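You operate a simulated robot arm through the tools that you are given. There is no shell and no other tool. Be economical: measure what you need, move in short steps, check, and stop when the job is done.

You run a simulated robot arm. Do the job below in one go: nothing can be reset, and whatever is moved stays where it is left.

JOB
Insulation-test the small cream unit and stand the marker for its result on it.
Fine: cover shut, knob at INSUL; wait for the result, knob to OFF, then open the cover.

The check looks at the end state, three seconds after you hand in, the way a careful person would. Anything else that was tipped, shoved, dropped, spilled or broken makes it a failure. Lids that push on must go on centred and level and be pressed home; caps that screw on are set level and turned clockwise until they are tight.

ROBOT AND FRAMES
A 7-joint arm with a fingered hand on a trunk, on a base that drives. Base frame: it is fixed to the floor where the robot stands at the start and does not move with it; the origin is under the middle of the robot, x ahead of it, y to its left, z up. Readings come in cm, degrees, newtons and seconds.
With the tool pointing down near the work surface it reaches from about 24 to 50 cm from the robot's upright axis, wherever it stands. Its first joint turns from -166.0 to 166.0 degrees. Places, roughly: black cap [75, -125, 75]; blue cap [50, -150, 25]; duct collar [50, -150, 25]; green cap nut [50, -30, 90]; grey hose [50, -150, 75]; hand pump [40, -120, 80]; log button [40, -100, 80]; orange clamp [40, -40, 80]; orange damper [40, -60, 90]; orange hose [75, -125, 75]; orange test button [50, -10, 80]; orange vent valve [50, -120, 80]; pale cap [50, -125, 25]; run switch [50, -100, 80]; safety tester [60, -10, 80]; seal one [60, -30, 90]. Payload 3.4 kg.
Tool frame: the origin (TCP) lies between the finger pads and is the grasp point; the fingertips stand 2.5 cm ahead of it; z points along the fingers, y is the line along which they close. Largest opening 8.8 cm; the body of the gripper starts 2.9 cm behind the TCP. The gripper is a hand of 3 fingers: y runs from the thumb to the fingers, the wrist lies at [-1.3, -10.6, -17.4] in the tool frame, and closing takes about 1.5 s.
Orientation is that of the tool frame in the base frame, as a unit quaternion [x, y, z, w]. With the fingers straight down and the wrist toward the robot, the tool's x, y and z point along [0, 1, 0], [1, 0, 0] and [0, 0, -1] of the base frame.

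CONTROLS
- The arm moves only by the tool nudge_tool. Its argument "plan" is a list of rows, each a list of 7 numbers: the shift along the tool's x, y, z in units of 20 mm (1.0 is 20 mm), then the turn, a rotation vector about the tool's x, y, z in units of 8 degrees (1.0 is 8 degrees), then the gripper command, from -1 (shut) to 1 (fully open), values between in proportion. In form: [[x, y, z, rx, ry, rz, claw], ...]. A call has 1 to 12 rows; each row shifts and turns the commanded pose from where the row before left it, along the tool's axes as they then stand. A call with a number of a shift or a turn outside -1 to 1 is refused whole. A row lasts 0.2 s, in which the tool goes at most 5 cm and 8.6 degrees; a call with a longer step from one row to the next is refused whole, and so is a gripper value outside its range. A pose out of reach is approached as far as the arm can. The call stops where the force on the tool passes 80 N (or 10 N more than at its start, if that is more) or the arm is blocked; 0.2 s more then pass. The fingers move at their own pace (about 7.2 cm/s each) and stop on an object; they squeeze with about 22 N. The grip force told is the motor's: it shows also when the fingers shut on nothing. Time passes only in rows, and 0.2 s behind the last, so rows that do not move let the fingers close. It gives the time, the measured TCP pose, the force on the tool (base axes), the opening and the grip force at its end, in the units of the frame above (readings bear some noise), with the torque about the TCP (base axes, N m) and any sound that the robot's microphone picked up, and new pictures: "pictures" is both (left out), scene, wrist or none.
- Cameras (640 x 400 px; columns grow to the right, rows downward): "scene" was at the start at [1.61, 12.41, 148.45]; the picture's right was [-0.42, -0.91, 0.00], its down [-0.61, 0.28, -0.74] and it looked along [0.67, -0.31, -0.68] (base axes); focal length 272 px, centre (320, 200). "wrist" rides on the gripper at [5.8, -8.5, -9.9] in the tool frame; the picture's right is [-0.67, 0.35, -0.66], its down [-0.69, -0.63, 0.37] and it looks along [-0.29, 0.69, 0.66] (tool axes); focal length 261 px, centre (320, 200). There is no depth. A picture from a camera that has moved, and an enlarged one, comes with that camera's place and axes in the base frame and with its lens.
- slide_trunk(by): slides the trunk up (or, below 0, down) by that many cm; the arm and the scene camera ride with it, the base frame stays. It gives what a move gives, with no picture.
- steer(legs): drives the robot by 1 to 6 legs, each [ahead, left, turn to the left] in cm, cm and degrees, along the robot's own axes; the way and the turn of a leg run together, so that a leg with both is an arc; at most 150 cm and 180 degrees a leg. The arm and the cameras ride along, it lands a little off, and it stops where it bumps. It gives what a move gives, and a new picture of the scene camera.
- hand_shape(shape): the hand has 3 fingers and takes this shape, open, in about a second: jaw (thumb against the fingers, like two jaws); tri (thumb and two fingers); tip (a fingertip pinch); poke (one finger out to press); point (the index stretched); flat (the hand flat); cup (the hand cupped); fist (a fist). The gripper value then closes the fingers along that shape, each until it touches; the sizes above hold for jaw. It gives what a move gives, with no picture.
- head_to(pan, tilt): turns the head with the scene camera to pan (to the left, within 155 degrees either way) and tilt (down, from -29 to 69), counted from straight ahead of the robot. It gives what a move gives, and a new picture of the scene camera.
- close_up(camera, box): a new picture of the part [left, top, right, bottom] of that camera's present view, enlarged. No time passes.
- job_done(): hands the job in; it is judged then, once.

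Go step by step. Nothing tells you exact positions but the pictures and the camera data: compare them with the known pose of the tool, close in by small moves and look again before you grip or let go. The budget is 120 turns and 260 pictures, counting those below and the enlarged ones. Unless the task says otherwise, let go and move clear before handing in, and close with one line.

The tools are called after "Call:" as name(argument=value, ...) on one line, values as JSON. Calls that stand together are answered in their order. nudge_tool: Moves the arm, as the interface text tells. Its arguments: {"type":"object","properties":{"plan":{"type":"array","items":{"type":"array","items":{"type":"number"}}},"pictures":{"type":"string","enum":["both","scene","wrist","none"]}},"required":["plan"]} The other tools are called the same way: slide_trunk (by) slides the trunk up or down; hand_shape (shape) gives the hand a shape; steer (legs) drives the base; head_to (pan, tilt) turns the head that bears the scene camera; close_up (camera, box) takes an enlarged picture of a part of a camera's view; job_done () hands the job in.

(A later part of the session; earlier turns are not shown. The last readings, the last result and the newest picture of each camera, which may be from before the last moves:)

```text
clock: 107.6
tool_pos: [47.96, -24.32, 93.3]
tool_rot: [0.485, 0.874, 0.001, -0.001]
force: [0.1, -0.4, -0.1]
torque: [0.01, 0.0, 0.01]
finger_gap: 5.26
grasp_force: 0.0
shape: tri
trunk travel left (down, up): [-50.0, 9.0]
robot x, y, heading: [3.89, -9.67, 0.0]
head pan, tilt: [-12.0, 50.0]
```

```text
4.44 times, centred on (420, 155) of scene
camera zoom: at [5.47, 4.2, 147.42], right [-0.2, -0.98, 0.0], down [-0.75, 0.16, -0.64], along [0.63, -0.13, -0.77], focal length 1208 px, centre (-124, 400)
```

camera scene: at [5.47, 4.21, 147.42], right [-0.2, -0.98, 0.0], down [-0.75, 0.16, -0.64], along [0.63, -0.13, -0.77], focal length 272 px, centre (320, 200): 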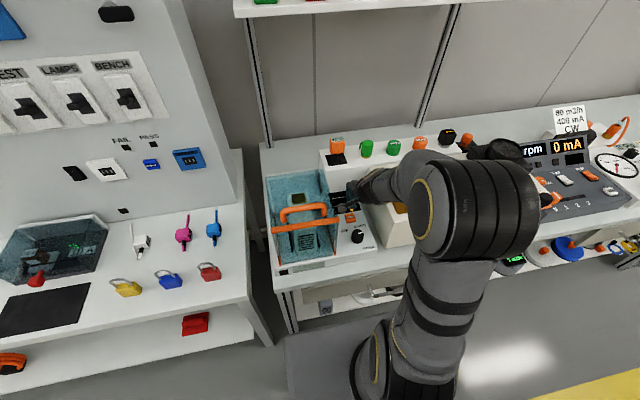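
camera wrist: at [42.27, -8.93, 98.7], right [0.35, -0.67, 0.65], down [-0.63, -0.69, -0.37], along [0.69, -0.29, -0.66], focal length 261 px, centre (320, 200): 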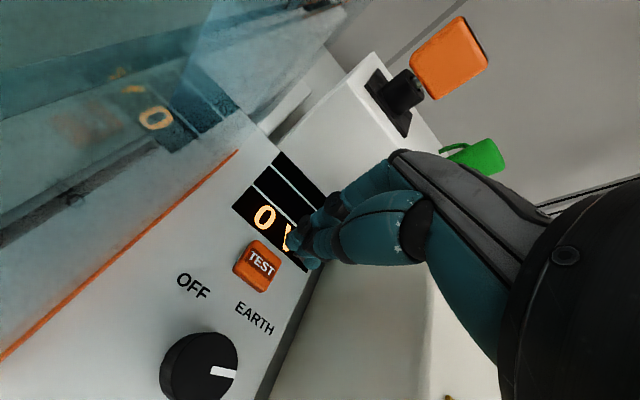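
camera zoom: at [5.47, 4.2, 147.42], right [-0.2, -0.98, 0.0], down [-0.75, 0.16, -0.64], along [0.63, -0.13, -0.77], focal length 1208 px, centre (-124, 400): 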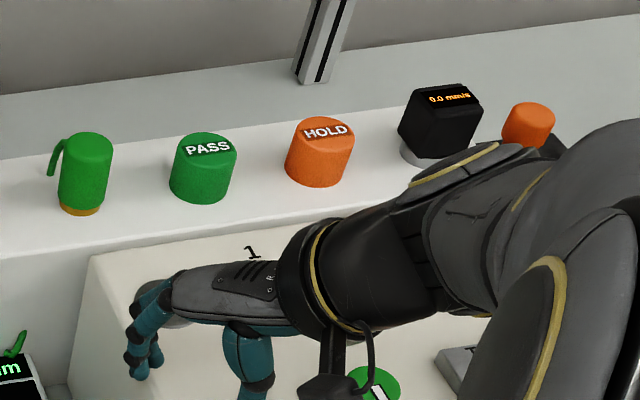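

The verdict is HOLD. Next I turn the knob to OFF (counter-clockwise ~117°): I return over it with the hand straight and grip.

Call:
nudge_tool(plan=[[1, 0.18, 0, 0, 0, 0, 0.2], [1, 0.18, 0, 0, 0, 0, 0.2], [1, 0.18, 0, 0, 0, 0, 0.2], [1, 0.17, 0, 0, 0, 0, 0.2], [1, 0.17, 0, 0, 0, 0, 0.2], [0, 0, 0, 0, 0, 1, 0.2], [0, 0, 0, 0, 0, 1, 0.2], [0, 0, 0, 0, 0, 1, 0.2], [0, 0, 0.8, 0, 0, 1, 0.2], [0, 0, 1, 0, 0, 0, 0.2], [0, 0, 1, 0, 0, 0, 0.2], [0, 0, 0, 0, 0, 0, 0.2]], pictures="none")

Call:
close_up(camera="wrist", box=[160, 150, 400, 350])

```text
clock: 110.2
tool_pos: [44.12, -14.8, 87.86]
tool_rot: [0.707, 0.707, 0.0, 0.0]
force: [1.1, -0.3, 0.2]
torque: [-0.01, 0.01, 0.01]
finger_gap: 5.29
grasp_force: 0.1
shape: tri
trunk travel left (down, up): [-50.0, 9.0]
robot x, y, heading: [3.79, -10.18, 0.4]
head pan, tilt: [-12.0, 50.0]
```

```text
2.00 times, centred on (280, 250) of wrist
camera zoom: at [35.63, -9.06, 97.67], right [0.35, -0.67, 0.66], down [-0.63, -0.69, -0.36], along [0.69, -0.29, -0.66], focal length 521 px, centre (400, 100)
```

zoom: 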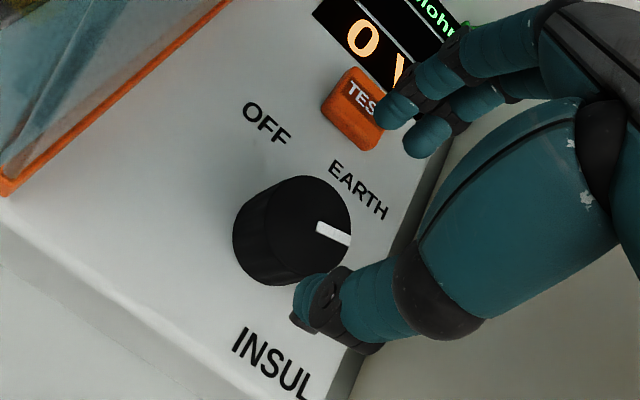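

I descend, close and turn 72° counter-clockwise.

Call:
nudge_tool(plan=[[0, 0.03, 1, 0, 0, 0, 0.2], [0, 0, 1, 0, 0, 0, 0.2], [0, 0, 0.05, 0, 0, 0, 0.2], [0, 0, 0, 0, 0, 0, -1], [0, 0, 0, 0, 0, 0, -1], [0, 0, 0, 0, 0, 0, -1], [0, 0, 0, 0, 0, 0, -1], [0, 0, 0, 0, 0, 0, -1], [0, 0, 0, 0, 0, 0, -1]], pictures="none")

Call:
nudge_tool(plan=[[0, 0, 0, 0, 0, -1, -1], [0, 0, 0, 0, 0, -1, -1], [0, 0, 0, 0, 0, -1, -1], [0, 0, 0, 0, 0, -1, -1], [0, 0, 0, 0, 0, -1, -1], [0, 0, 0, 0, 0, -1, -1], [0, 0, 0, 0, 0, -1, -1], [0, 0, 0, 0, 0, -1, -1], [0, 0, 0, 0, 0, -1, -1]], pictures="none")

Call:
nudge_tool(plan=[[0, 0, 0, 0, 0, 0, 0.2], [0, 0, 0, 0, 0, 0, 0.2], [0, 0, 0, 0, 0, 0, 0.2], [0, 0, -1, 0, 0, 1, 0.2], [0, 0, -0.5, 0, 0, 1, 0.2], [0, 0, 0, 0, 0, 1, 0.2], [0, 0, 0, 0, 0, 1, 0.2], [0, 0, 0, 0, 0, 1, 0.2], [0, 0, 0, 0, 0, 1, 0.2], [0, 0, 0, 0, 0, 1, 0.2], [0, 0, 0, 0, 0, 1, 0.2], [0, 0, 0, 0, 0, 1, 0.2]], pictures="none")

Call:
close_up(camera="wrist", box=[160, 150, 400, 350])

```text
clock: 112.2
tool_pos: [44.22, -14.81, 83.84]
tool_rot: [0.708, 0.706, -0.001, -0.001]
force: [-0.5, -0.5, -4.0]
torque: [0.02, -0.01, -0.04]
finger_gap: 2.66
grasp_force: 22.2
shape: tri
trunk travel left (down, up): [-50.0, 9.0]
robot x, y, heading: [3.95, -9.83, 0.1]
head pan, tilt: [-12.0, 50.0]
```

```text
clock: 114.2
tool_pos: [44.23, -14.59, 83.7]
tool_rot: [0.156, 0.988, -0.001, 0.0]
force: [-1.9, 3.0, 0.8]
torque: [0.11, 0.04, -0.01]
finger_gap: 2.64
grasp_force: 21.9
shape: tri
trunk travel left (down, up): [-50.0, 9.0]
robot x, y, heading: [4.13, -10.38, 0.1]
head pan, tilt: [-12.0, 50.0]
```

```text
clock: 116.8
tool_pos: [44.21, -14.9, 86.76]
tool_rot: [0.709, 0.705, -0.001, -0.001]
force: [-0.1, 0.3, -0.1]
torque: [0.04, 0.01, 0.04]
finger_gap: 5.22
grasp_force: 0.1
shape: tri
trunk travel left (down, up): [-50.0, 9.0]
robot x, y, heading: [3.74, -10.19, 0.2]
head pan, tilt: [-12.0, 50.0]
```

```text
2.00 times, centred on (280, 250) of wrist
camera zoom: at [35.75, -9.14, 96.6], right [0.35, -0.67, 0.65], down [-0.63, -0.68, -0.36], along [0.69, -0.29, -0.66], focal length 521 px, centre (400, 100)
```

zoom: 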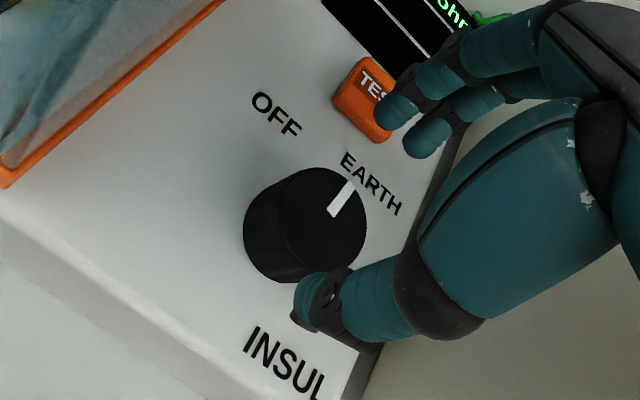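

It's at EARTH now. One more grip and ~52° to OFF.

Call:
nudge_tool(plan=[[0, 0, 1, 0, 0, 0, 0.2], [0, 0, 0.5, 0, 0, 0, 0.2], [0, 0, 0, 0, 0, 0, -1], [0, 0, 0, 0, 0, 0, -1], [0, 0, 0, 0, 0, 0, -1], [0, 0, 0, 0, 0, 0, -1], [0, 0, 0, 0, 0, 0, -1], [0, 0, 0, 0, 0, 0, -1]], pictures="none")

Call:
nudge_tool(plan=[[0, 0, 0, 0, 0, -1, -1], [0, 0, 0, 0, 0, -1, -1], [0, 0, 0, 0, 0, -1, -1], [0, 0, 0, 0, 0, -1, -1], [0, 0, 0, 0, 0, -1, -1], [0, 0, 0, 0, 0, -1, -1], [0, 0, 0, 0, 0, -0.7, -1]], pictures="none")

Call:
nudge_tool(plan=[[0, 0, 0, 0, 0, 0, 0.2], [0, 0, 0, 0, 0, 0, 0.2], [0, 0, 0, 0, 0, 0, 0.2], [0, 0, -1, 0, 0, 0, 0.2], [0, 0, -1, 0, 0, 0, 0.2], [0, 0, -1, 0, 0, 0, 0.2], [0, 0, -1, 0, 0, 0, 0.2], [0, 0, -1, 0, 0, 1, 0.2], [0, 0, -1, 0, 0, 1, 0.2], [0, 0, -1, 0, 0, 1, 0.2], [0, 0, -1, 0, 0, 1, 0.2], [0, 0, -1, 0, 0, 1, 0.2]], pictures="none")

Call:
close_up(camera="scene", box=[260, 150, 400, 280])

Call:
close_up(camera="wrist", box=[120, 150, 400, 380])

```text
clock: 118.6
tool_pos: [44.24, -14.89, 83.6]
tool_rot: [0.708, 0.706, -0.001, 0.0]
force: [-0.2, -0.8, -2.6]
torque: [-0.04, 0.0, 0.02]
finger_gap: 2.67
grasp_force: 22.1
shape: tri
trunk travel left (down, up): [-50.0, 9.0]
robot x, y, heading: [3.96, -9.88, 0.3]
head pan, tilt: [-12.0, 50.0]
```

```text
clock: 120.2
tool_pos: [44.33, -14.85, 83.6]
tool_rot: [0.312, 0.95, 0.0, -0.001]
force: [-1.8, 1.6, -5.8]
torque: [0.02, 0.01, -0.02]
finger_gap: 2.66
grasp_force: 22.2
shape: tri
trunk travel left (down, up): [-50.0, 9.0]
robot x, y, heading: [3.7, -10.23, 0.1]
head pan, tilt: [-12.0, 50.0]
```

```text
clock: 122.8
tool_pos: [44.19, -14.88, 101.76]
tool_rot: [0.619, 0.785, 0.0, 0.0]
force: [0.3, 0.6, 0.0]
torque: [-0.01, -0.01, 0.0]
finger_gap: 5.26
grasp_force: 0.0
shape: tri
trunk travel left (down, up): [-50.0, 9.0]
robot x, y, heading: [4.24, -9.78, 0.2]
head pan, tilt: [-12.0, 50.0]
```

```text
3.08 times, centred on (330, 215) of scene
camera zoom: at [5.45, 4.22, 147.41], right [-0.2, -0.98, 0.0], down [-0.75, 0.16, -0.64], along [0.63, -0.13, -0.77], focal length 836 px, centre (289, 154)
```

zoom: 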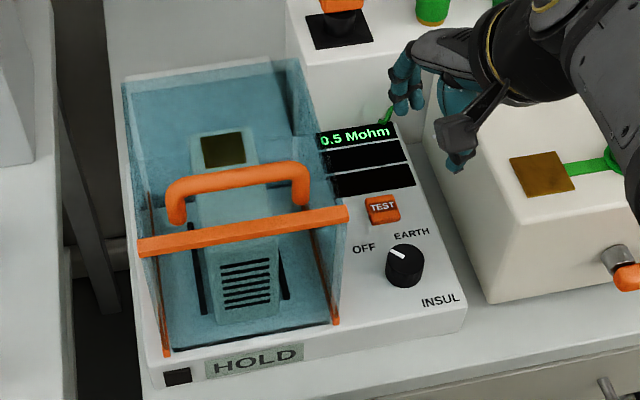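

```text
1.74 times, centred on (260, 265) of wrist
camera zoom: at [34.59, -11.36, 111.58], right [0.5, -0.57, 0.66], down [-0.45, -0.81, -0.36], along [0.74, -0.12, -0.66], focal length 453 px, centre (424, 87)
```

zoom: 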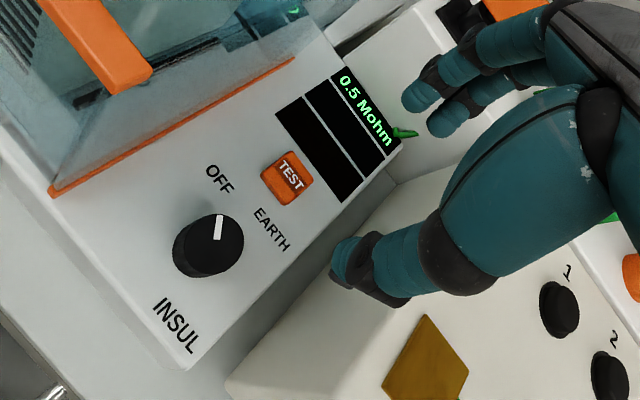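

The knob is at OFF, and the result is latched: 0.5 Mohm, HOLD. Now I open the cover: rise, straighten the hand, drive forward ~5.5 cm, and go over the handle (now near (42.3, 0, 99)).

Call:
nudge_tool(plan=[[0, 0, -1, 0, 0, 1, 0.2], [0, 0, -1, 0, 0, 0.8, 0.2], [0, 0, -1, 0, 0, 0, 0.2], [0, 0, -1, 0, 0, 0, 0.2], [0, 0, 0, 0, 0, 0, 0.2]], pictures="none")

Call:
steer(legs=[[5.5, 0, 0]])

```text
clock: 124.0
tool_pos: [44.29, -14.79, 109.73]
tool_rot: [0.713, 0.702, -0.001, -0.001]
force: [-1.0, -0.1, -0.4]
torque: [0.02, 0.03, -0.03]
finger_gap: 5.26
grasp_force: 0.1
shape: tri
trunk travel left (down, up): [-50.0, 9.0]
robot x, y, heading: [4.02, -10.13, -0.1]
head pan, tilt: [-12.0, 50.0]
```

```text
clock: 124.9
tool_pos: [49.97, -14.84, 109.57]
tool_rot: [0.712, 0.702, 0.0, -0.001]
force: [-0.5, -0.3, 0.2]
torque: [-0.01, 0.04, 0.0]
finger_gap: 5.24
grasp_force: 0.1
shape: tri
trunk travel left (down, up): [-50.0, 9.0]
robot x, y, heading: [9.18, -10.09, 0.3]
head pan, tilt: [-12.0, 50.0]
camera scene: at [11.09, 4.23, 147.42], right [-0.2, -0.98, 0.0], down [-0.75, 0.16, -0.64], along [0.63, -0.13, -0.77], focal length 272 px, centre (320, 200)
```

scene: 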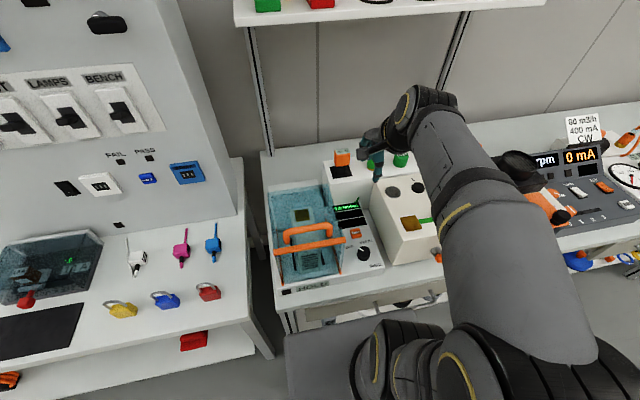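

I move over the handle and check.

Call:
nudge_tool(plan=[[0.95, -0.46, 0, 0, 0, 0, 0.2], [0.95, -0.46, 0, 0, 0, 0, 0.2], [0.95, -0.46, 0, 0, 0, 0, 0.2], [0.95, -0.46, 0, 0, 0, 0, 0.2], [0.95, -0.46, 0, 0, 0, 0, 0.2], [0.95, -0.46, 0, 0, 0, 0, 0.2], [0.95, -0.46, 0, 0, 0, 0, 0.2], [0.95, -0.46, 0, 0, 0, -0.1, 0.2], [0, 0, 1, 0, 0, 0, 0.2], [0, 0, 1, 0, 0, 0, 0.2], [0, 0, 0.7, 0, 0, 0, 0.2], [0, 0, 0, 0, 0, 0, 0.2]])

```text
clock: 127.5
tool_pos: [42.97, -0.07, 103.54]
tool_rot: [0.714, 0.7, -0.009, -0.014]
force: [-0.1, -0.3, -0.4]
torque: [0.03, -0.03, 0.0]
finger_gap: 5.25
grasp_force: 0.1
shape: tri
trunk travel left (down, up): [-50.0, 9.0]
robot x, y, heading: [9.55, -9.94, 0.4]
head pan, tilt: [-12.0, 50.0]
camera scene: at [11.01, 4.24, 147.48], right [-0.2, -0.98, 0.0], down [-0.75, 0.16, -0.64], along [0.63, -0.13, -0.77], focal length 272 px, centre (320, 200)
camera wrist: at [34.92, 5.69, 113.66], right [0.36, -0.68, 0.64], down [-0.65, -0.67, -0.35], along [0.67, -0.29, -0.68], focal length 261 px, centre (320, 200)
```

scene: 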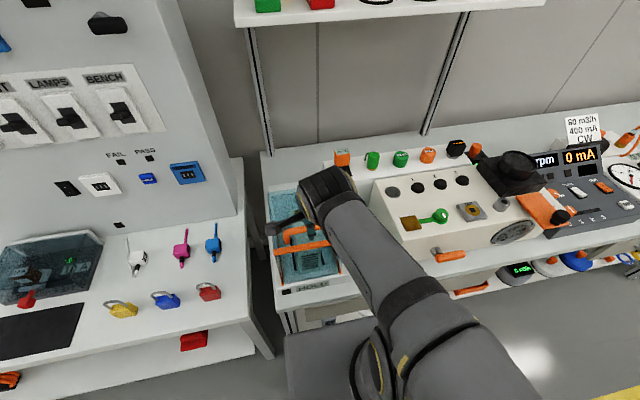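
wrist: 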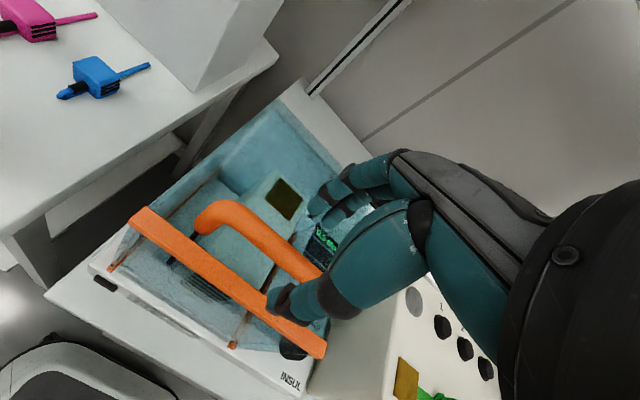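

Well aligned. I descend, close, and push the cover back a few centimetres.

Call:
nudge_tool(plan=[[0, 0, 0.6, 0, 0, 0, 0.2], [0, 0, 0.6, 0, 0, 0, 0.2], [0, 0, 0.55, 0, 0, 0, 0.2], [0, 0, 0, 0, 0, 0, -1], [0, 0, 0, 0, 0, 0, -1], [0, 0, 0, 0, 0, 0, -1], [0, 0, 0, 0, 0, 0, -1], [0, 0, 0, 0, 0, 0, -1], [0, 0, 0, 0, 0, 0, -1]], pictures="none")

Call:
nudge_tool(plan=[[0, 0.3, 0, 0, 0, 0, -1], [0, 0.4, 0, 0, 0, 0, -1], [0, 0.4, 0, 0, 0, 0, -1], [0, 0.4, 0, 0, 0, 0, -1]])

```text
clock: 129.5
tool_pos: [42.74, 0.39, 100.46]
tool_rot: [0.708, 0.706, -0.006, -0.006]
force: [-1.2, -3.5, -12.1]
torque: [0.0, -0.04, -0.02]
finger_gap: 0.0
grasp_force: 22.3
shape: tri
trunk travel left (down, up): [-50.0, 9.0]
robot x, y, heading: [9.31, -10.41, 0.3]
head pan, tilt: [-12.0, 50.0]
```

```text
clock: 130.5
tool_pos: [45.79, 0.48, 100.59]
tool_rot: [0.707, 0.707, -0.002, -0.002]
force: [-0.7, -4.4, -30.8]
torque: [-0.01, -0.01, -0.01]
finger_gap: 0.0
grasp_force: 22.6
shape: tri
trunk travel left (down, up): [-50.0, 9.0]
robot x, y, heading: [9.74, -10.2, 0.5]
head pan, tilt: [-12.0, 50.0]
camera scene: at [11.2, 4.22, 147.4], right [-0.2, -0.98, 0.0], down [-0.75, 0.16, -0.64], along [0.63, -0.13, -0.77], focal length 272 px, centre (320, 200)
camera wrist: at [37.25, 6.19, 110.51], right [0.35, -0.67, 0.65], down [-0.63, -0.69, -0.36], along [0.69, -0.29, -0.66], focal length 261 px, centre (320, 200)
```

scene: 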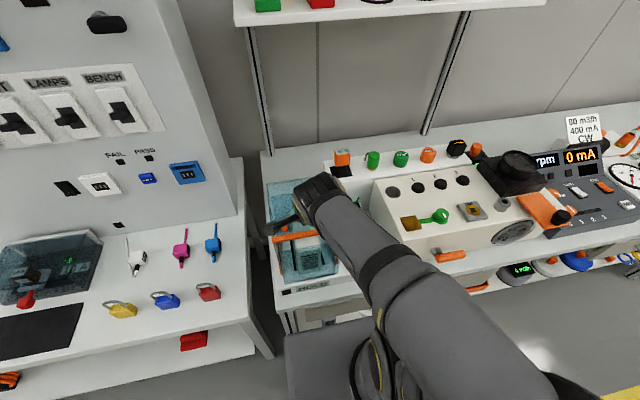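
wrist: 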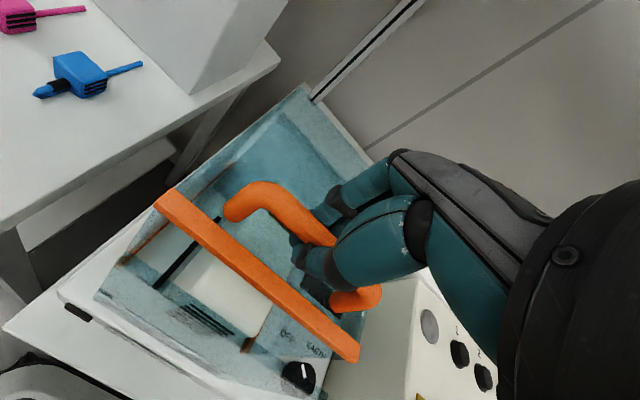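

The cover follows; there's upward pull from gripping high, so I lower 0.6 cm while continuing to push back.

Call:
nudge_tool(plan=[[0, 0.2, 0.15, 0, 0, 0, -1], [0, 0.4, 0.15, 0, 0, 0, -1], [0, 0.5, 0, 0, 0, 0, -1], [0, 0.5, 0, 0, 0, 0, -1], [0, 0.5, 0, 0, 0, 0, -1], [0, 0.5, 0, 0, 0, 0, -1], [0, 0.5, 0, 0, 0, 0, -1], [0, 0.5, 0, 0, 0, 0, -1], [0, 0.5, 0, 0, 0, 0, -1], [0, 0.5, 0, 0, 0, 0, -1], [0, 0.5, 0, 0, 0, 0, -1]], pictures="none")

Call:
nudge_tool(plan=[[0, 0.4, 0, 0, 0, 0, -1], [0, 0.4, 0, 0, 0, 0, -1], [0, 0.4, 0, 0, 0, 0, -1], [0, 0.3, 0, 0, 0, 0, -1], [0, 0.3, 0, 0, 0, 0, -1]])

```text
clock: 132.9
tool_pos: [55.92, 0.5, 100.07]
tool_rot: [0.708, 0.707, 0.001, 0.0]
force: [-0.1, 0.5, 2.3]
torque: [0.0, 0.01, -0.01]
finger_gap: 0.04
grasp_force: 22.1
shape: tri
trunk travel left (down, up): [-50.0, 9.0]
robot x, y, heading: [9.63, -9.98, 0.1]
head pan, tilt: [-12.0, 50.0]
```

```text
clock: 134.1
tool_pos: [59.52, 0.42, 100.19]
tool_rot: [0.707, 0.707, 0.0, 0.0]
force: [-1.1, -0.7, -3.4]
torque: [-0.01, 0.01, -0.02]
finger_gap: 0.05
grasp_force: 22.1
shape: tri
trunk travel left (down, up): [-50.0, 9.0]
robot x, y, heading: [9.54, -9.94, 0.3]
head pan, tilt: [-12.0, 50.0]
camera scene: at [11.02, 4.24, 147.41], right [-0.2, -0.98, 0.0], down [-0.75, 0.16, -0.64], along [0.63, -0.13, -0.77], focal length 272 px, centre (320, 200)
camera wrist: at [51.04, 6.19, 110.08], right [0.35, -0.67, 0.65], down [-0.63, -0.69, -0.36], along [0.69, -0.29, -0.66], focal length 261 px, centre (320, 200)
```

scene: 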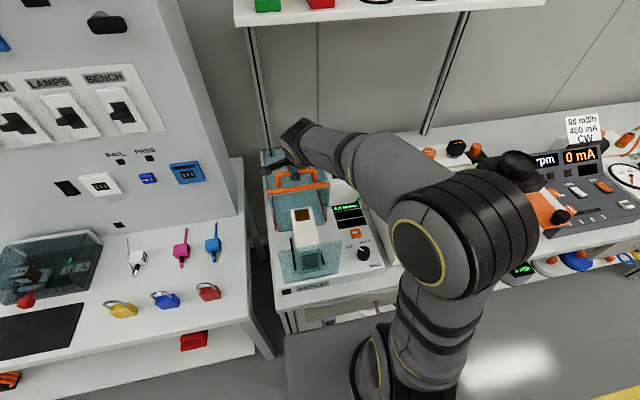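
wrist: 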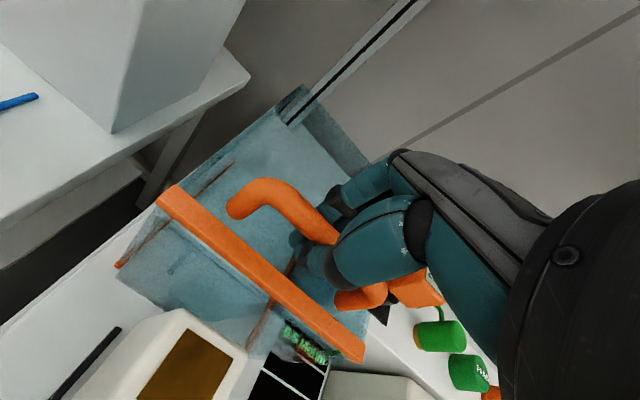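

About 1.5 cm more to its starting place; I push slowly until it stops.

Call:
nudge_tool(plan=[[0, 0.2, 0, 0, 0, 0, -1], [0, 0.2, 0, 0, 0, 0, -1], [0, 0.2, 0, 0, 0, 0, -1], [0, 0.15, 0, 0, 0, 0, -1]], pictures="none")

Call:
nudge_tool(plan=[[0, 0.15, 0, 0, 0, 0, -1], [0, 0.15, 0, 0, 0, 0, -1]], pictures="wrist")

```text
clock: 135.1
tool_pos: [60.59, 0.44, 100.3]
tool_rot: [0.707, 0.707, 0.0, 0.0]
force: [-26.2, -0.2, -2.4]
torque: [-0.01, -0.05, 0.0]
finger_gap: 0.3
grasp_force: 21.7
shape: tri
trunk travel left (down, up): [-50.0, 9.0]
robot x, y, heading: [9.56, -10.1, 0.2]
head pan, tilt: [-12.0, 50.0]
```

```text
clock: 135.7
tool_pos: [61.2, 0.55, 100.25]
tool_rot: [0.707, 0.707, 0.0, 0.001]
force: [-37.1, 0.6, -1.2]
torque: [0.04, 0.04, 0.04]
finger_gap: 0.66
grasp_force: 22.1
shape: tri
trunk travel left (down, up): [-50.0, 9.0]
robot x, y, heading: [9.45, -9.88, 0.5]
head pan, tilt: [-12.0, 50.0]
camera wrist: at [52.63, 6.22, 110.14], right [0.35, -0.67, 0.66], down [-0.63, -0.69, -0.37], along [0.7, -0.28, -0.66], focal length 261 px, centre (320, 200)
```

wrist: 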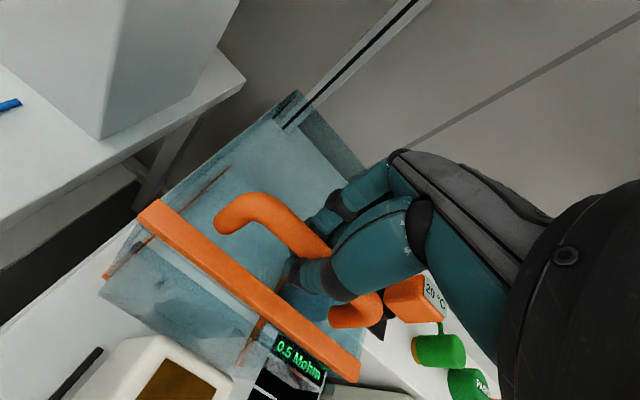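

The cover is back at its stop. I ease off, let go, rise, and drive right toward the HOLD marker (about (66.6, -40.7, 93)).

Call:
nudge_tool(plan=[[0, -0.3, 0, 0, 0, 0, -1], [0, 0, 0, 0, 0, 0, 0.2], [0, 0, 0, 0, 0, 0, 0.2], [0, 0, 0, 0, 0, 0, 0.2], [0, 0, 0, 0, 0, 0, 0.2], [0, 0, -0.8, 0, 0, 0, 0.2], [0, 0, -1, 0, 0, 0, 0.2], [0, 0, -1, 0, 0, 0, 0.2], [0, -0.3, -1, 0, 0, 0, 0.2], [0, -0.5, -1, 0, 0, 0, 0.2], [0, -1, -1, 0, 0, 0, 0.2], [0, -1, -1, 0, 0, 0, 0.2]], pictures="none")

Call:
steer(legs=[[0, -27, 0]])

Call:
close_up(camera="scene", box=[120, 100, 420, 300])

```text
clock: 138.3
tool_pos: [55.39, 0.5, 113.77]
tool_rot: [0.707, 0.708, -0.001, 0.0]
force: [0.2, -0.4, 0.2]
torque: [-0.02, 0.0, -0.01]
finger_gap: 5.25
grasp_force: 0.0
shape: tri
trunk travel left (down, up): [-50.0, 9.0]
robot x, y, heading: [9.7, -10.21, -0.0]
head pan, tilt: [-12.0, 50.0]
```

```text
clock: 140.2
tool_pos: [55.53, -26.51, 113.81]
tool_rot: [0.704, 0.71, 0.001, -0.001]
force: [-0.4, 0.6, -1.0]
torque: [0.0, -0.01, 0.02]
finger_gap: 5.27
grasp_force: 0.1
shape: tri
trunk travel left (down, up): [-50.0, 9.0]
robot x, y, heading: [9.62, -37.03, 0.8]
head pan, tilt: [-12.0, 50.0]
camera scene: at [11.12, -23.16, 147.42], right [-0.2, -0.98, 0.0], down [-0.75, 0.15, -0.64], along [0.63, -0.13, -0.77], focal length 272 px, centre (320, 200)
```

scene: 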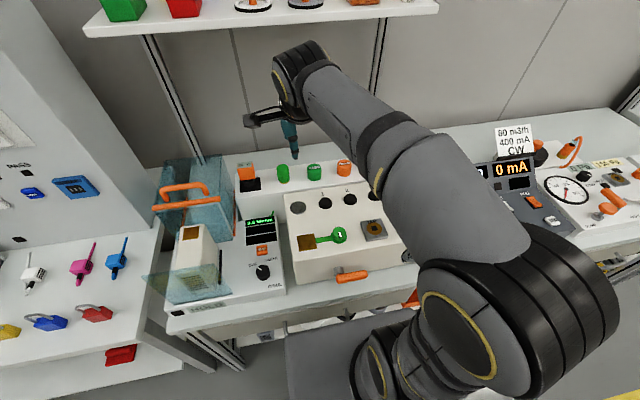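

```text
2.00 times, centred on (270, 200) of scene
camera zoom: at [11.12, -23.16, 147.42], right [-0.2, -0.98, 0.0], down [-0.75, 0.15, -0.64], along [0.63, -0.13, -0.77], focal length 543 px, centre (420, 200)
```

zoom: 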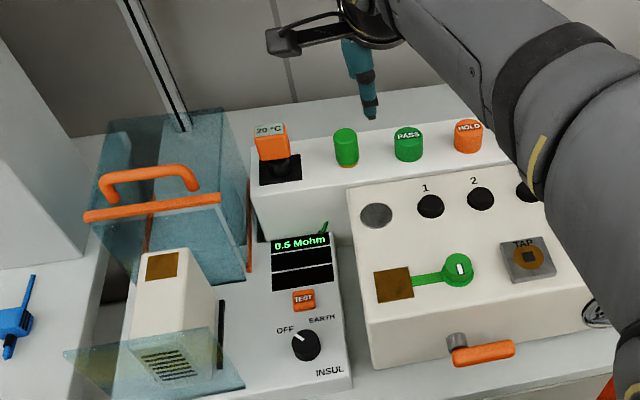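

HOLD's top is at about (68, -41.4, 92.5). I drive 4 cm forward (staying off the bench edge) and look from the wrist.

Call:
steer(legs=[[4, -4, 0]])

Call:
nudge_tool(plan=[[-0.8, 0.3, 0.2, 0, 0, 0, 0.3], [-0.8, 0.3, 0.2, 0, 0, 0, 0.3], [-0.8, 0.3, 0.2, 0, 0, 0, 0.3], [-0.8, 0.3, 0.2, 0, 0, 0, 0.3], [-0.8, 0.3, 0.2, 0, 0, 0, 0.3], [-0.6, 0.3, 0.2, 0, 0, 0, 0.3], [0, 0, 0, 0, 0, 0, 0.3]])

```text
clock: 141.2
tool_pos: [59.54, -30.58, 113.82]
tool_rot: [0.704, 0.71, -0.001, -0.001]
force: [1.1, -0.6, 0.2]
torque: [0.01, 0.04, 0.0]
finger_gap: 5.28
grasp_force: 0.0
shape: tri
trunk travel left (down, up): [-50.0, 9.0]
robot x, y, heading: [13.91, -41.62, 0.7]
head pan, tilt: [-12.0, 50.0]
camera scene: at [15.16, -27.23, 147.42], right [-0.2, -0.98, 0.0], down [-0.75, 0.15, -0.64], along [0.63, -0.13, -0.77], focal length 272 px, centre (320, 200)
```

scene: 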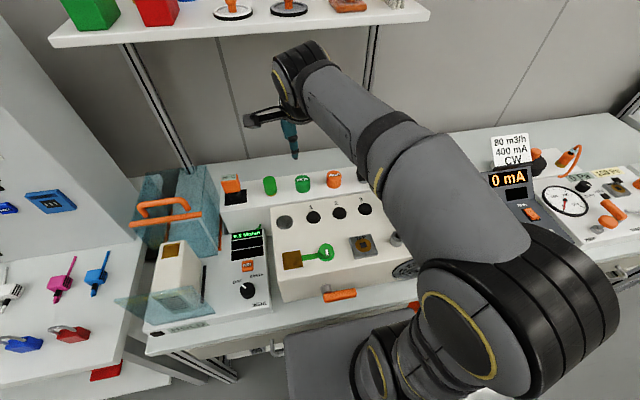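

```text
clock: 142.8
tool_pos: [63.16, -39.75, 111.45]
tool_rot: [0.705, 0.71, -0.001, -0.001]
force: [-0.3, 0.2, 0.5]
torque: [-0.03, 0.02, -0.02]
finger_gap: 5.72
grasp_force: 0.1
shape: tri
trunk travel left (down, up): [-50.0, 9.0]
robot x, y, heading: [13.94, -41.59, 1.0]
head pan, tilt: [-12.0, 50.0]
camera scene: at [15.1, -27.17, 147.42], right [-0.2, -0.98, 0.0], down [-0.75, 0.15, -0.64], along [0.63, -0.13, -0.77], focal length 272 px, centre (320, 200)
camera wrist: at [54.73, -34.07, 121.25], right [0.35, -0.67, 0.65], down [-0.62, -0.69, -0.37], along [0.7, -0.28, -0.66], focal length 261 px, centre (320, 200)
```

scene: 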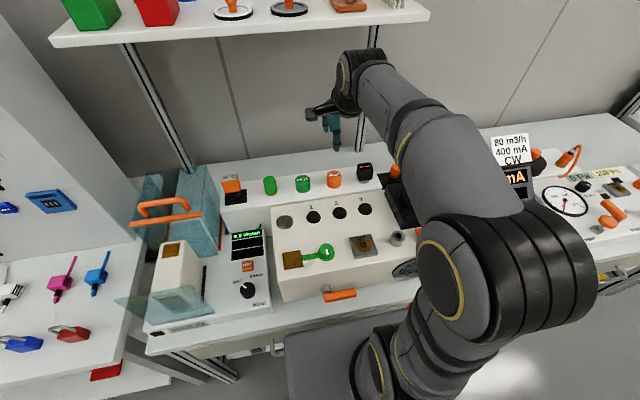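
wrist: 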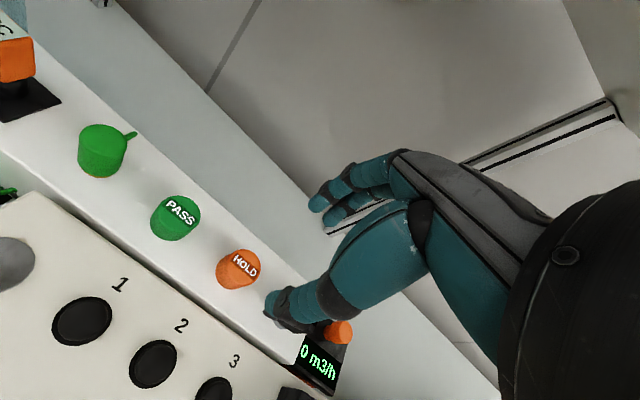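

HOLD is at (68.3, -42.0), top 92.5. I move above it, descending to z≈99, to see how far the tool-down pose reaches.

Call:
nudge_tool(plan=[[-0.3, 0.5, 0.9, 0, 0, 0, 0.3], [-0.3, 0.5, 0.9, 0, 0, 0, 0.3], [-0.3, 0.5, 0.9, 0, 0, 0, 0.3], [-0.2, 0.5, 0.9, 0, 0, 0, 0.3], [0, 0.5, 0.9, 0, 0, 0, 0.3], [0, 0.05, 0.9, 0, 0, 0, 0.3], [0, 0, 0.8, 0, 0, 0, 0.3], [0, 0, 0, 0, 0, 0, 0.3]])

Call:
close_up(camera="scene", box=[270, 110, 410, 220])

```text
clock: 144.6
tool_pos: [68.34, -41.81, 98.87]
tool_rot: [0.704, 0.71, 0.0, -0.001]
force: [-1.3, 0.7, 0.0]
torque: [-0.02, 0.01, 0.0]
finger_gap: 5.69
grasp_force: 0.0
shape: tri
trunk travel left (down, up): [-50.0, 9.0]
robot x, y, heading: [13.64, -41.54, 0.6]
head pan, tilt: [-12.0, 50.0]
camera scene: at [15.1, -27.17, 147.42], right [-0.2, -0.98, 0.0], down [-0.75, 0.15, -0.64], along [0.63, -0.13, -0.77], focal length 272 px, centre (320, 200)
camera wrist: at [59.86, -36.22, 108.79], right [0.35, -0.67, 0.65], down [-0.62, -0.69, -0.37], along [0.7, -0.28, -0.66], focal length 261 px, centre (320, 200)
```

scene: 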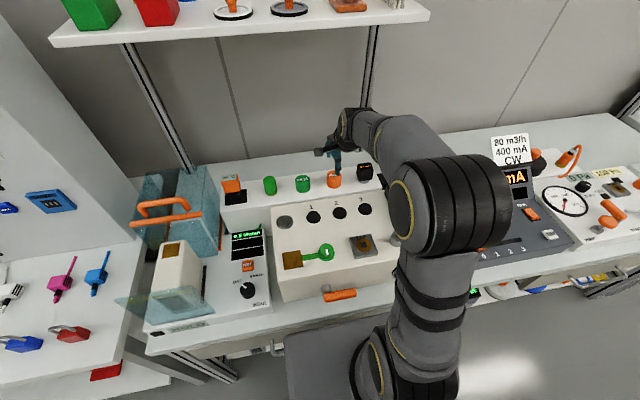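
wrist: 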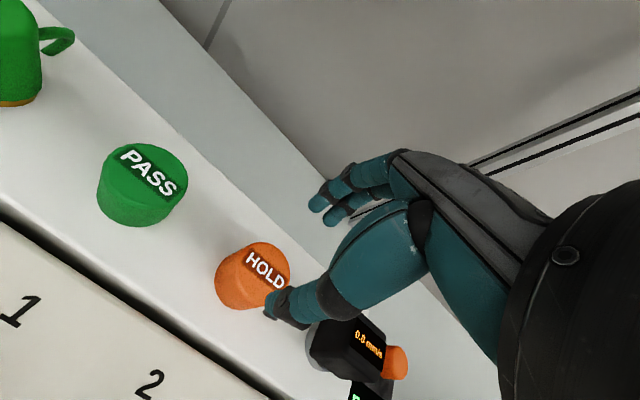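

```text
3.64 times, centred on (340, 165) of scene
camera zoom: at [15.1, -27.17, 147.42], right [-0.2, -0.98, 0.0], down [-0.75, 0.15, -0.64], along [0.63, -0.13, -0.77], focal length 988 px, centre (247, 327)
```

zoom: 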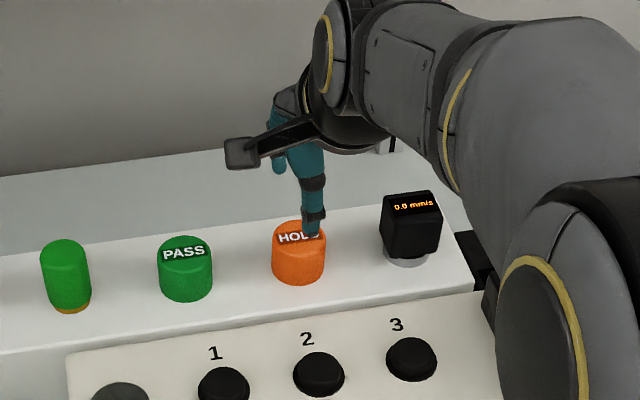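

Directly above it. I open slightly more, descend to grip height (TCP z≈92.1) and check.

Call:
nudge_tool(plan=[[0, 0.03, 0.5, 0, 0, 0, 0.5], [0, 0, 0.9, 0, 0, 0, 0.5], [0, 0, 0.9, 0, 0, 0, 0.5], [0, 0, 0.6, 0, 0, 0, 0.5], [0, 0, 0.5, 0, 0, 0, 0.5], [0, 0, 0, 0, 0, 0, 0.5]])

Call:
close_up(camera="scene", box=[270, 110, 410, 220])

```text
clock: 146.0
tool_pos: [68.42, -41.85, 92.63]
tool_rot: [0.705, 0.709, 0.003, 0.003]
force: [4.1, 0.8, 29.2]
torque: [0.03, 0.7, 0.03]
finger_gap: 6.42
grasp_force: 0.0
shape: tri
trunk travel left (down, up): [-50.0, 9.0]
robot x, y, heading: [13.63, -41.58, 0.7]
head pan, tilt: [-12.0, 50.0]
camera scene: at [14.86, -27.16, 147.47], right [-0.2, -0.98, 0.0], down [-0.75, 0.15, -0.64], along [0.63, -0.13, -0.76], focal length 272 px, centre (320, 200)
camera wrist: at [59.77, -36.09, 102.29], right [0.35, -0.67, 0.66], down [-0.62, -0.69, -0.37], along [0.7, -0.28, -0.65], focal length 261 px, centre (320, 200)
```

scene: 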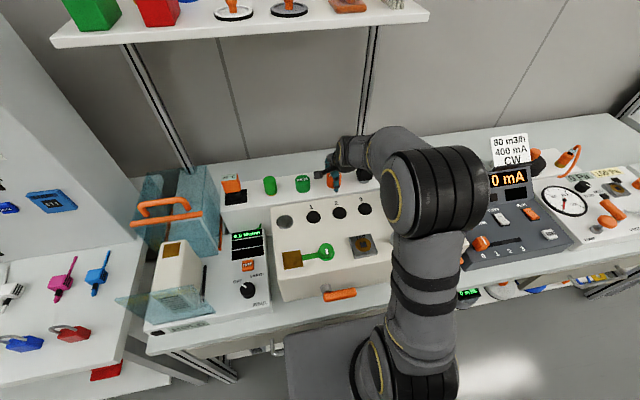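
wrist: 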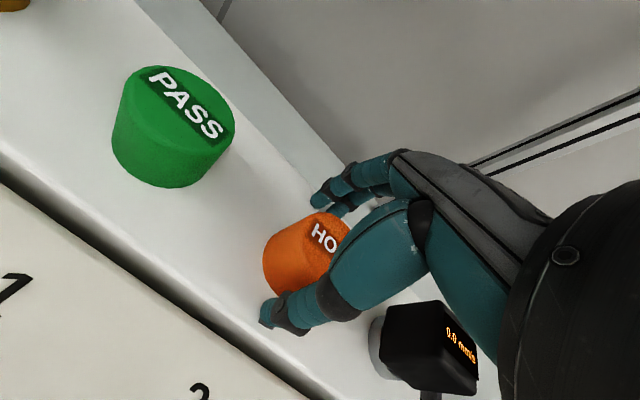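

```text
3.64 times, centred on (340, 165) of scene
camera zoom: at [14.86, -27.16, 147.47], right [-0.2, -0.98, 0.0], down [-0.75, 0.15, -0.64], along [0.63, -0.13, -0.76], focal length 988 px, centre (247, 327)
```

zoom: 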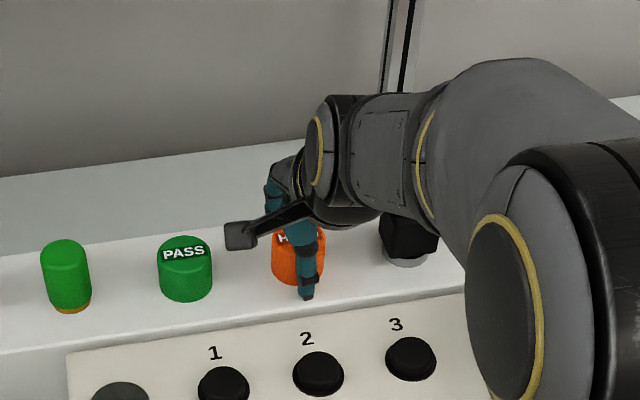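

The fingertips touch the ledge (29 N), so I raise 0.7 cm and then close on the marker.

Call:
nudge_tool(plan=[[0, 0, -0.35, 0, 0, 0, 0.5], [0, 0, -0.15, 0, 0, 0, 0.5], [0, 0, 0, 0, 0, 0, 0.5], [0, 0, 0, 0, 0, 0, -1], [0, 0, 0, 0, 0, 0, -1], [0, 0, 0, 0, 0, 0, -1], [0, 0, 0, 0, 0, 0, -1], [0, 0, 0, 0, 0, 0, -1], [0, 0, 0, 0, 0, 0, -1]])

Call:
close_up(camera="scene", box=[270, 110, 410, 220])

```text
clock: 148.0
tool_pos: [68.35, -41.73, 93.18]
tool_rot: [0.705, 0.709, -0.001, 0.0]
force: [0.9, 0.7, 1.3]
torque: [0.02, 0.0, 0.0]
finger_gap: 3.38
grasp_force: 22.0
shape: tri
trunk travel left (down, up): [-50.0, 9.0]
robot x, y, heading: [13.73, -41.4, 0.8]
head pan, tilt: [-12.0, 50.0]
camera scene: at [15.1, -27.17, 147.42], right [-0.2, -0.98, 0.0], down [-0.75, 0.15, -0.64], along [0.63, -0.13, -0.77], focal length 272 px, centre (320, 200)
camera wrist: at [59.85, -36.14, 103.04], right [0.35, -0.67, 0.65], down [-0.62, -0.69, -0.37], along [0.7, -0.28, -0.66], focal length 261 px, centre (320, 200)
```

scene: 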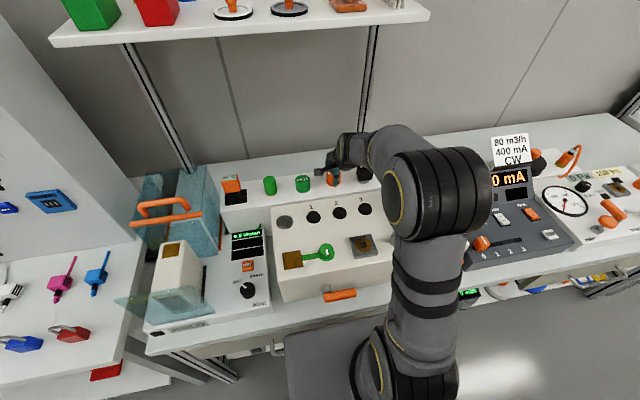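
wrist: 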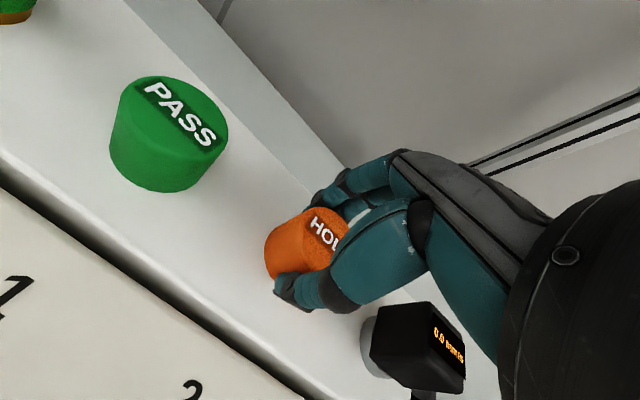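

```text
3.64 times, centred on (340, 165) of scene
camera zoom: at [15.1, -27.17, 147.42], right [-0.2, -0.98, 0.0], down [-0.75, 0.15, -0.64], along [0.63, -0.13, -0.77], focal length 988 px, centre (247, 327)
```

zoom: 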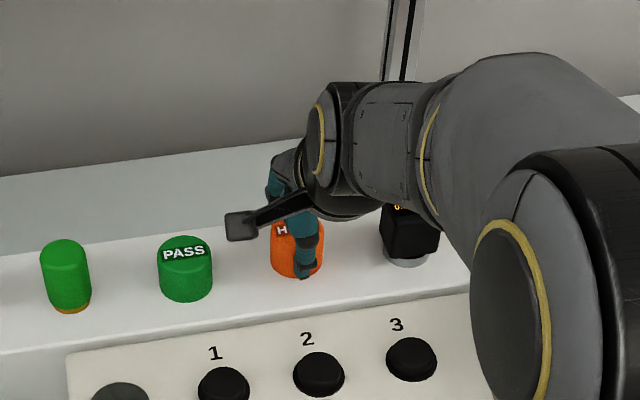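

Gripped (gap 3.4 cm). I lift straight up and check it hangs level.

Call:
nudge_tool(plan=[[0, 0, -0.4, 0, 0, 0, -1], [0, 0, -0.6, 0, 0, 0, -1], [0, 0, -0.8, 0, 0, 0, -1], [0, 0, -0.9, 0, 0, 0, -1], [0, -0.2, -0.9, 0, 0, 0, -1], [0, -0.4, -0.9, 0, 0, 0, -1], [0, -0.6, -0.9, 0, 0, 0, -1], [0, -0.8, -0.9, 0, 0, 0, -1], [0, -0.9, 0, 0, 0, 0, -1], [0, -0.9, 0, 0, 0, 0, -1], [0, 0, 0, 0, 0, 0, -1]])

Call:
close_up(camera="wrist", box=[220, 150, 400, 330])

```text
clock: 150.4
tool_pos: [60.73, -41.89, 105.58]
tool_rot: [0.704, 0.71, -0.001, 0.0]
force: [0.2, -0.6, 0.2]
torque: [-0.04, -0.01, 0.0]
finger_gap: 3.36
grasp_force: 21.9
shape: tri
trunk travel left (down, up): [-50.0, 9.0]
robot x, y, heading: [13.54, -41.19, 0.5]
head pan, tilt: [-12.0, 50.0]
camera scene: at [15.09, -27.17, 147.42], right [-0.2, -0.98, 0.0], down [-0.75, 0.15, -0.64], along [0.63, -0.13, -0.77], focal length 272 px, centre (320, 200)
camera wrist: at [52.17, -36.27, 115.53], right [0.35, -0.67, 0.65], down [-0.62, -0.69, -0.37], along [0.7, -0.28, -0.66], focal length 261 px, centre (320, 200)
```

scene: 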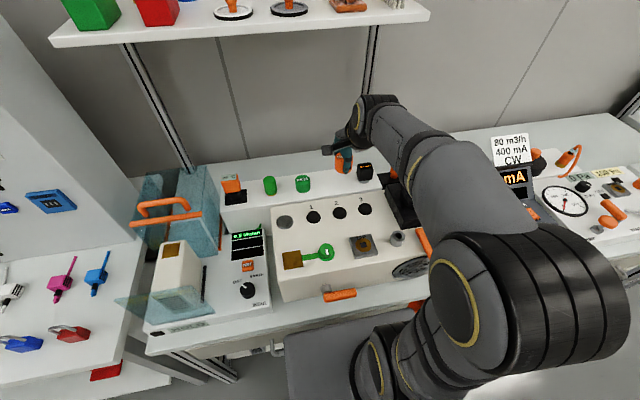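
wrist: 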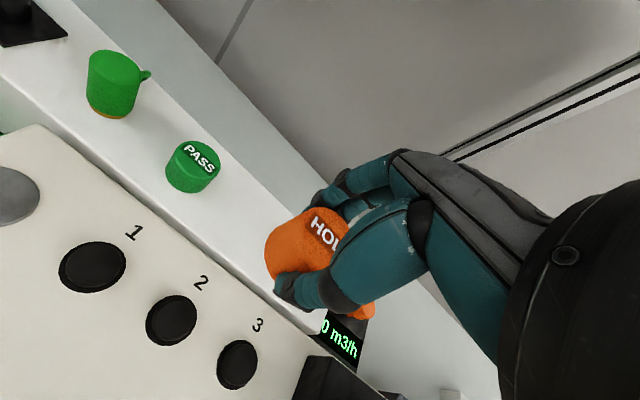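

```text
2.22 times, centred on (310, 240) of wrist
camera zoom: at [52.17, -36.27, 115.53], right [0.35, -0.67, 0.65], down [-0.62, -0.69, -0.37], along [0.7, -0.28, -0.66], focal length 579 px, centre (342, 111)
```

zoom: 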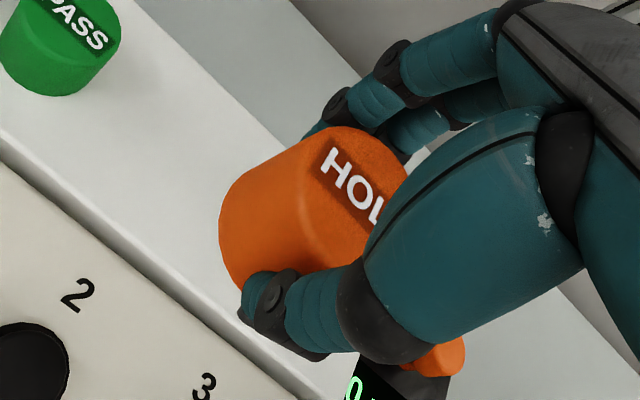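

It hangs level and centred. I raise a bit more, and drive back left so the unit is in reach.

Call:
nudge_tool(plan=[[0, -0.5, -0.9, 0, 0, 0, -1], [0, -0.5, -0.9, 0, 0, 0, -1], [0, 0, 0, 0, 0, 0, -1]], pictures="none")

Call:
steer(legs=[[-4, 0, 0], [0, 31, -0.7]])

```text
clock: 151.2
tool_pos: [58.72, -41.98, 109.3]
tool_rot: [0.705, 0.71, 0.0, 0.0]
force: [0.1, -0.3, 0.1]
torque: [0.02, -0.01, 0.02]
finger_gap: 3.35
grasp_force: 21.5
shape: tri
trunk travel left (down, up): [-50.0, 9.0]
robot x, y, heading: [13.98, -41.64, 0.9]
head pan, tilt: [-12.0, 50.0]
```

```text
clock: 153.8
tool_pos: [54.59, -10.65, 109.16]
tool_rot: [0.709, 0.705, -0.001, -0.001]
force: [0.7, -0.4, 0.2]
torque: [0.0, -0.04, -0.02]
finger_gap: 3.37
grasp_force: 22.0
shape: tri
trunk travel left (down, up): [-50.0, 9.0]
robot x, y, heading: [9.38, -9.67, -0.2]
head pan, tilt: [-12.0, 50.0]
camera scene: at [11.19, 4.71, 147.41], right [-0.21, -0.98, 0.0], down [-0.75, 0.16, -0.64], along [0.63, -0.13, -0.77], focal length 272 px, centre (320, 200)
```

scene: 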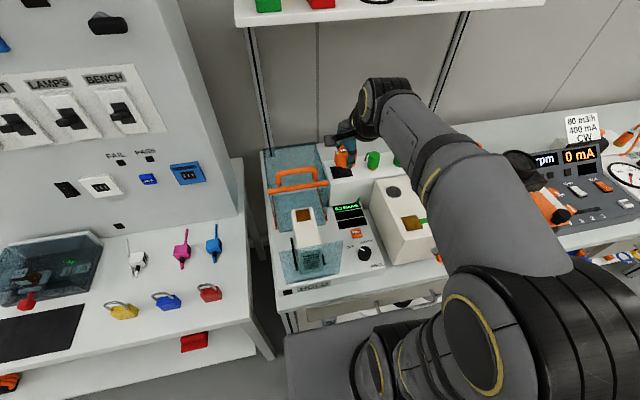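

I enlarge the unit's top to find the placing spot.

Call:
close_up(camera="scene", box=[260, 170, 380, 280])

Call:
nudge_tool(plan=[[0.7, -0.3, 0, 0, 0, 0, -1], [0.7, -0.3, 0, 0, 0, 0, -1], [0.7, -0.3, 0, 0, 0, 0, -1], [0, 0, 0, 0, 0, 0, -1]], pictures="wrist")

Call:
close_up(camera="wrist", box=[0, 180, 260, 400])

```text
3.64 times, centred on (320, 225) of scene
camera zoom: at [11.19, 4.71, 147.41], right [-0.21, -0.98, 0.0], down [-0.75, 0.16, -0.64], along [0.63, -0.13, -0.77], focal length 988 px, centre (320, 109)
```

zoom: 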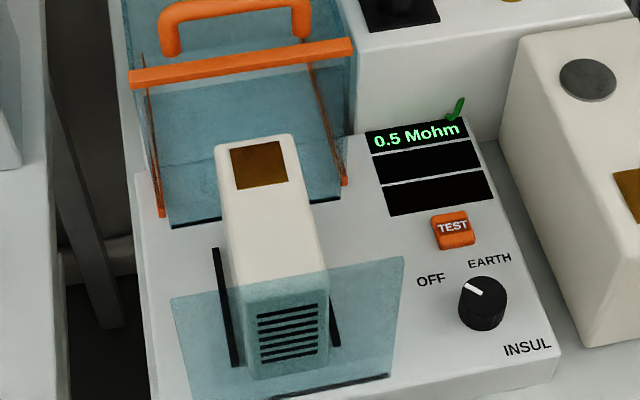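

```text
clock: 154.8
tool_pos: [52.79, -6.58, 109.28]
tool_rot: [0.71, 0.705, -0.001, 0.0]
force: [0.5, -0.1, -0.9]
torque: [-0.02, 0.04, 0.01]
finger_gap: 3.37
grasp_force: 21.7
shape: tri
trunk travel left (down, up): [-50.0, 9.0]
robot x, y, heading: [9.11, -9.96, -0.3]
head pan, tilt: [-12.0, 50.0]
camera wrist: at [44.3, -0.75, 119.14], right [0.34, -0.67, 0.65], down [-0.63, -0.68, -0.37], along [0.69, -0.29, -0.66], focal length 261 px, centre (320, 200)
```

wrist: 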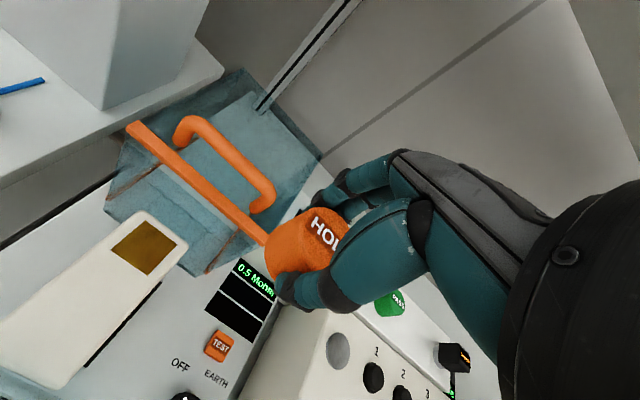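

```text
1.82 times, centred on (130, 290) of wrist
camera zoom: at [44.3, -0.75, 119.14], right [0.34, -0.67, 0.65], down [-0.63, -0.68, -0.37], along [0.69, -0.29, -0.66], focal length 474 px, centre (666, 36)
```

zoom: 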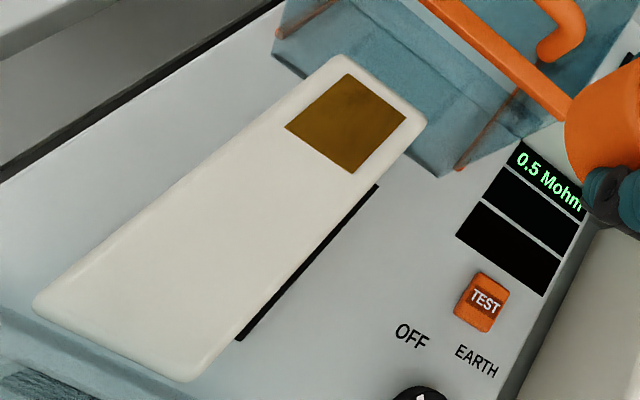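

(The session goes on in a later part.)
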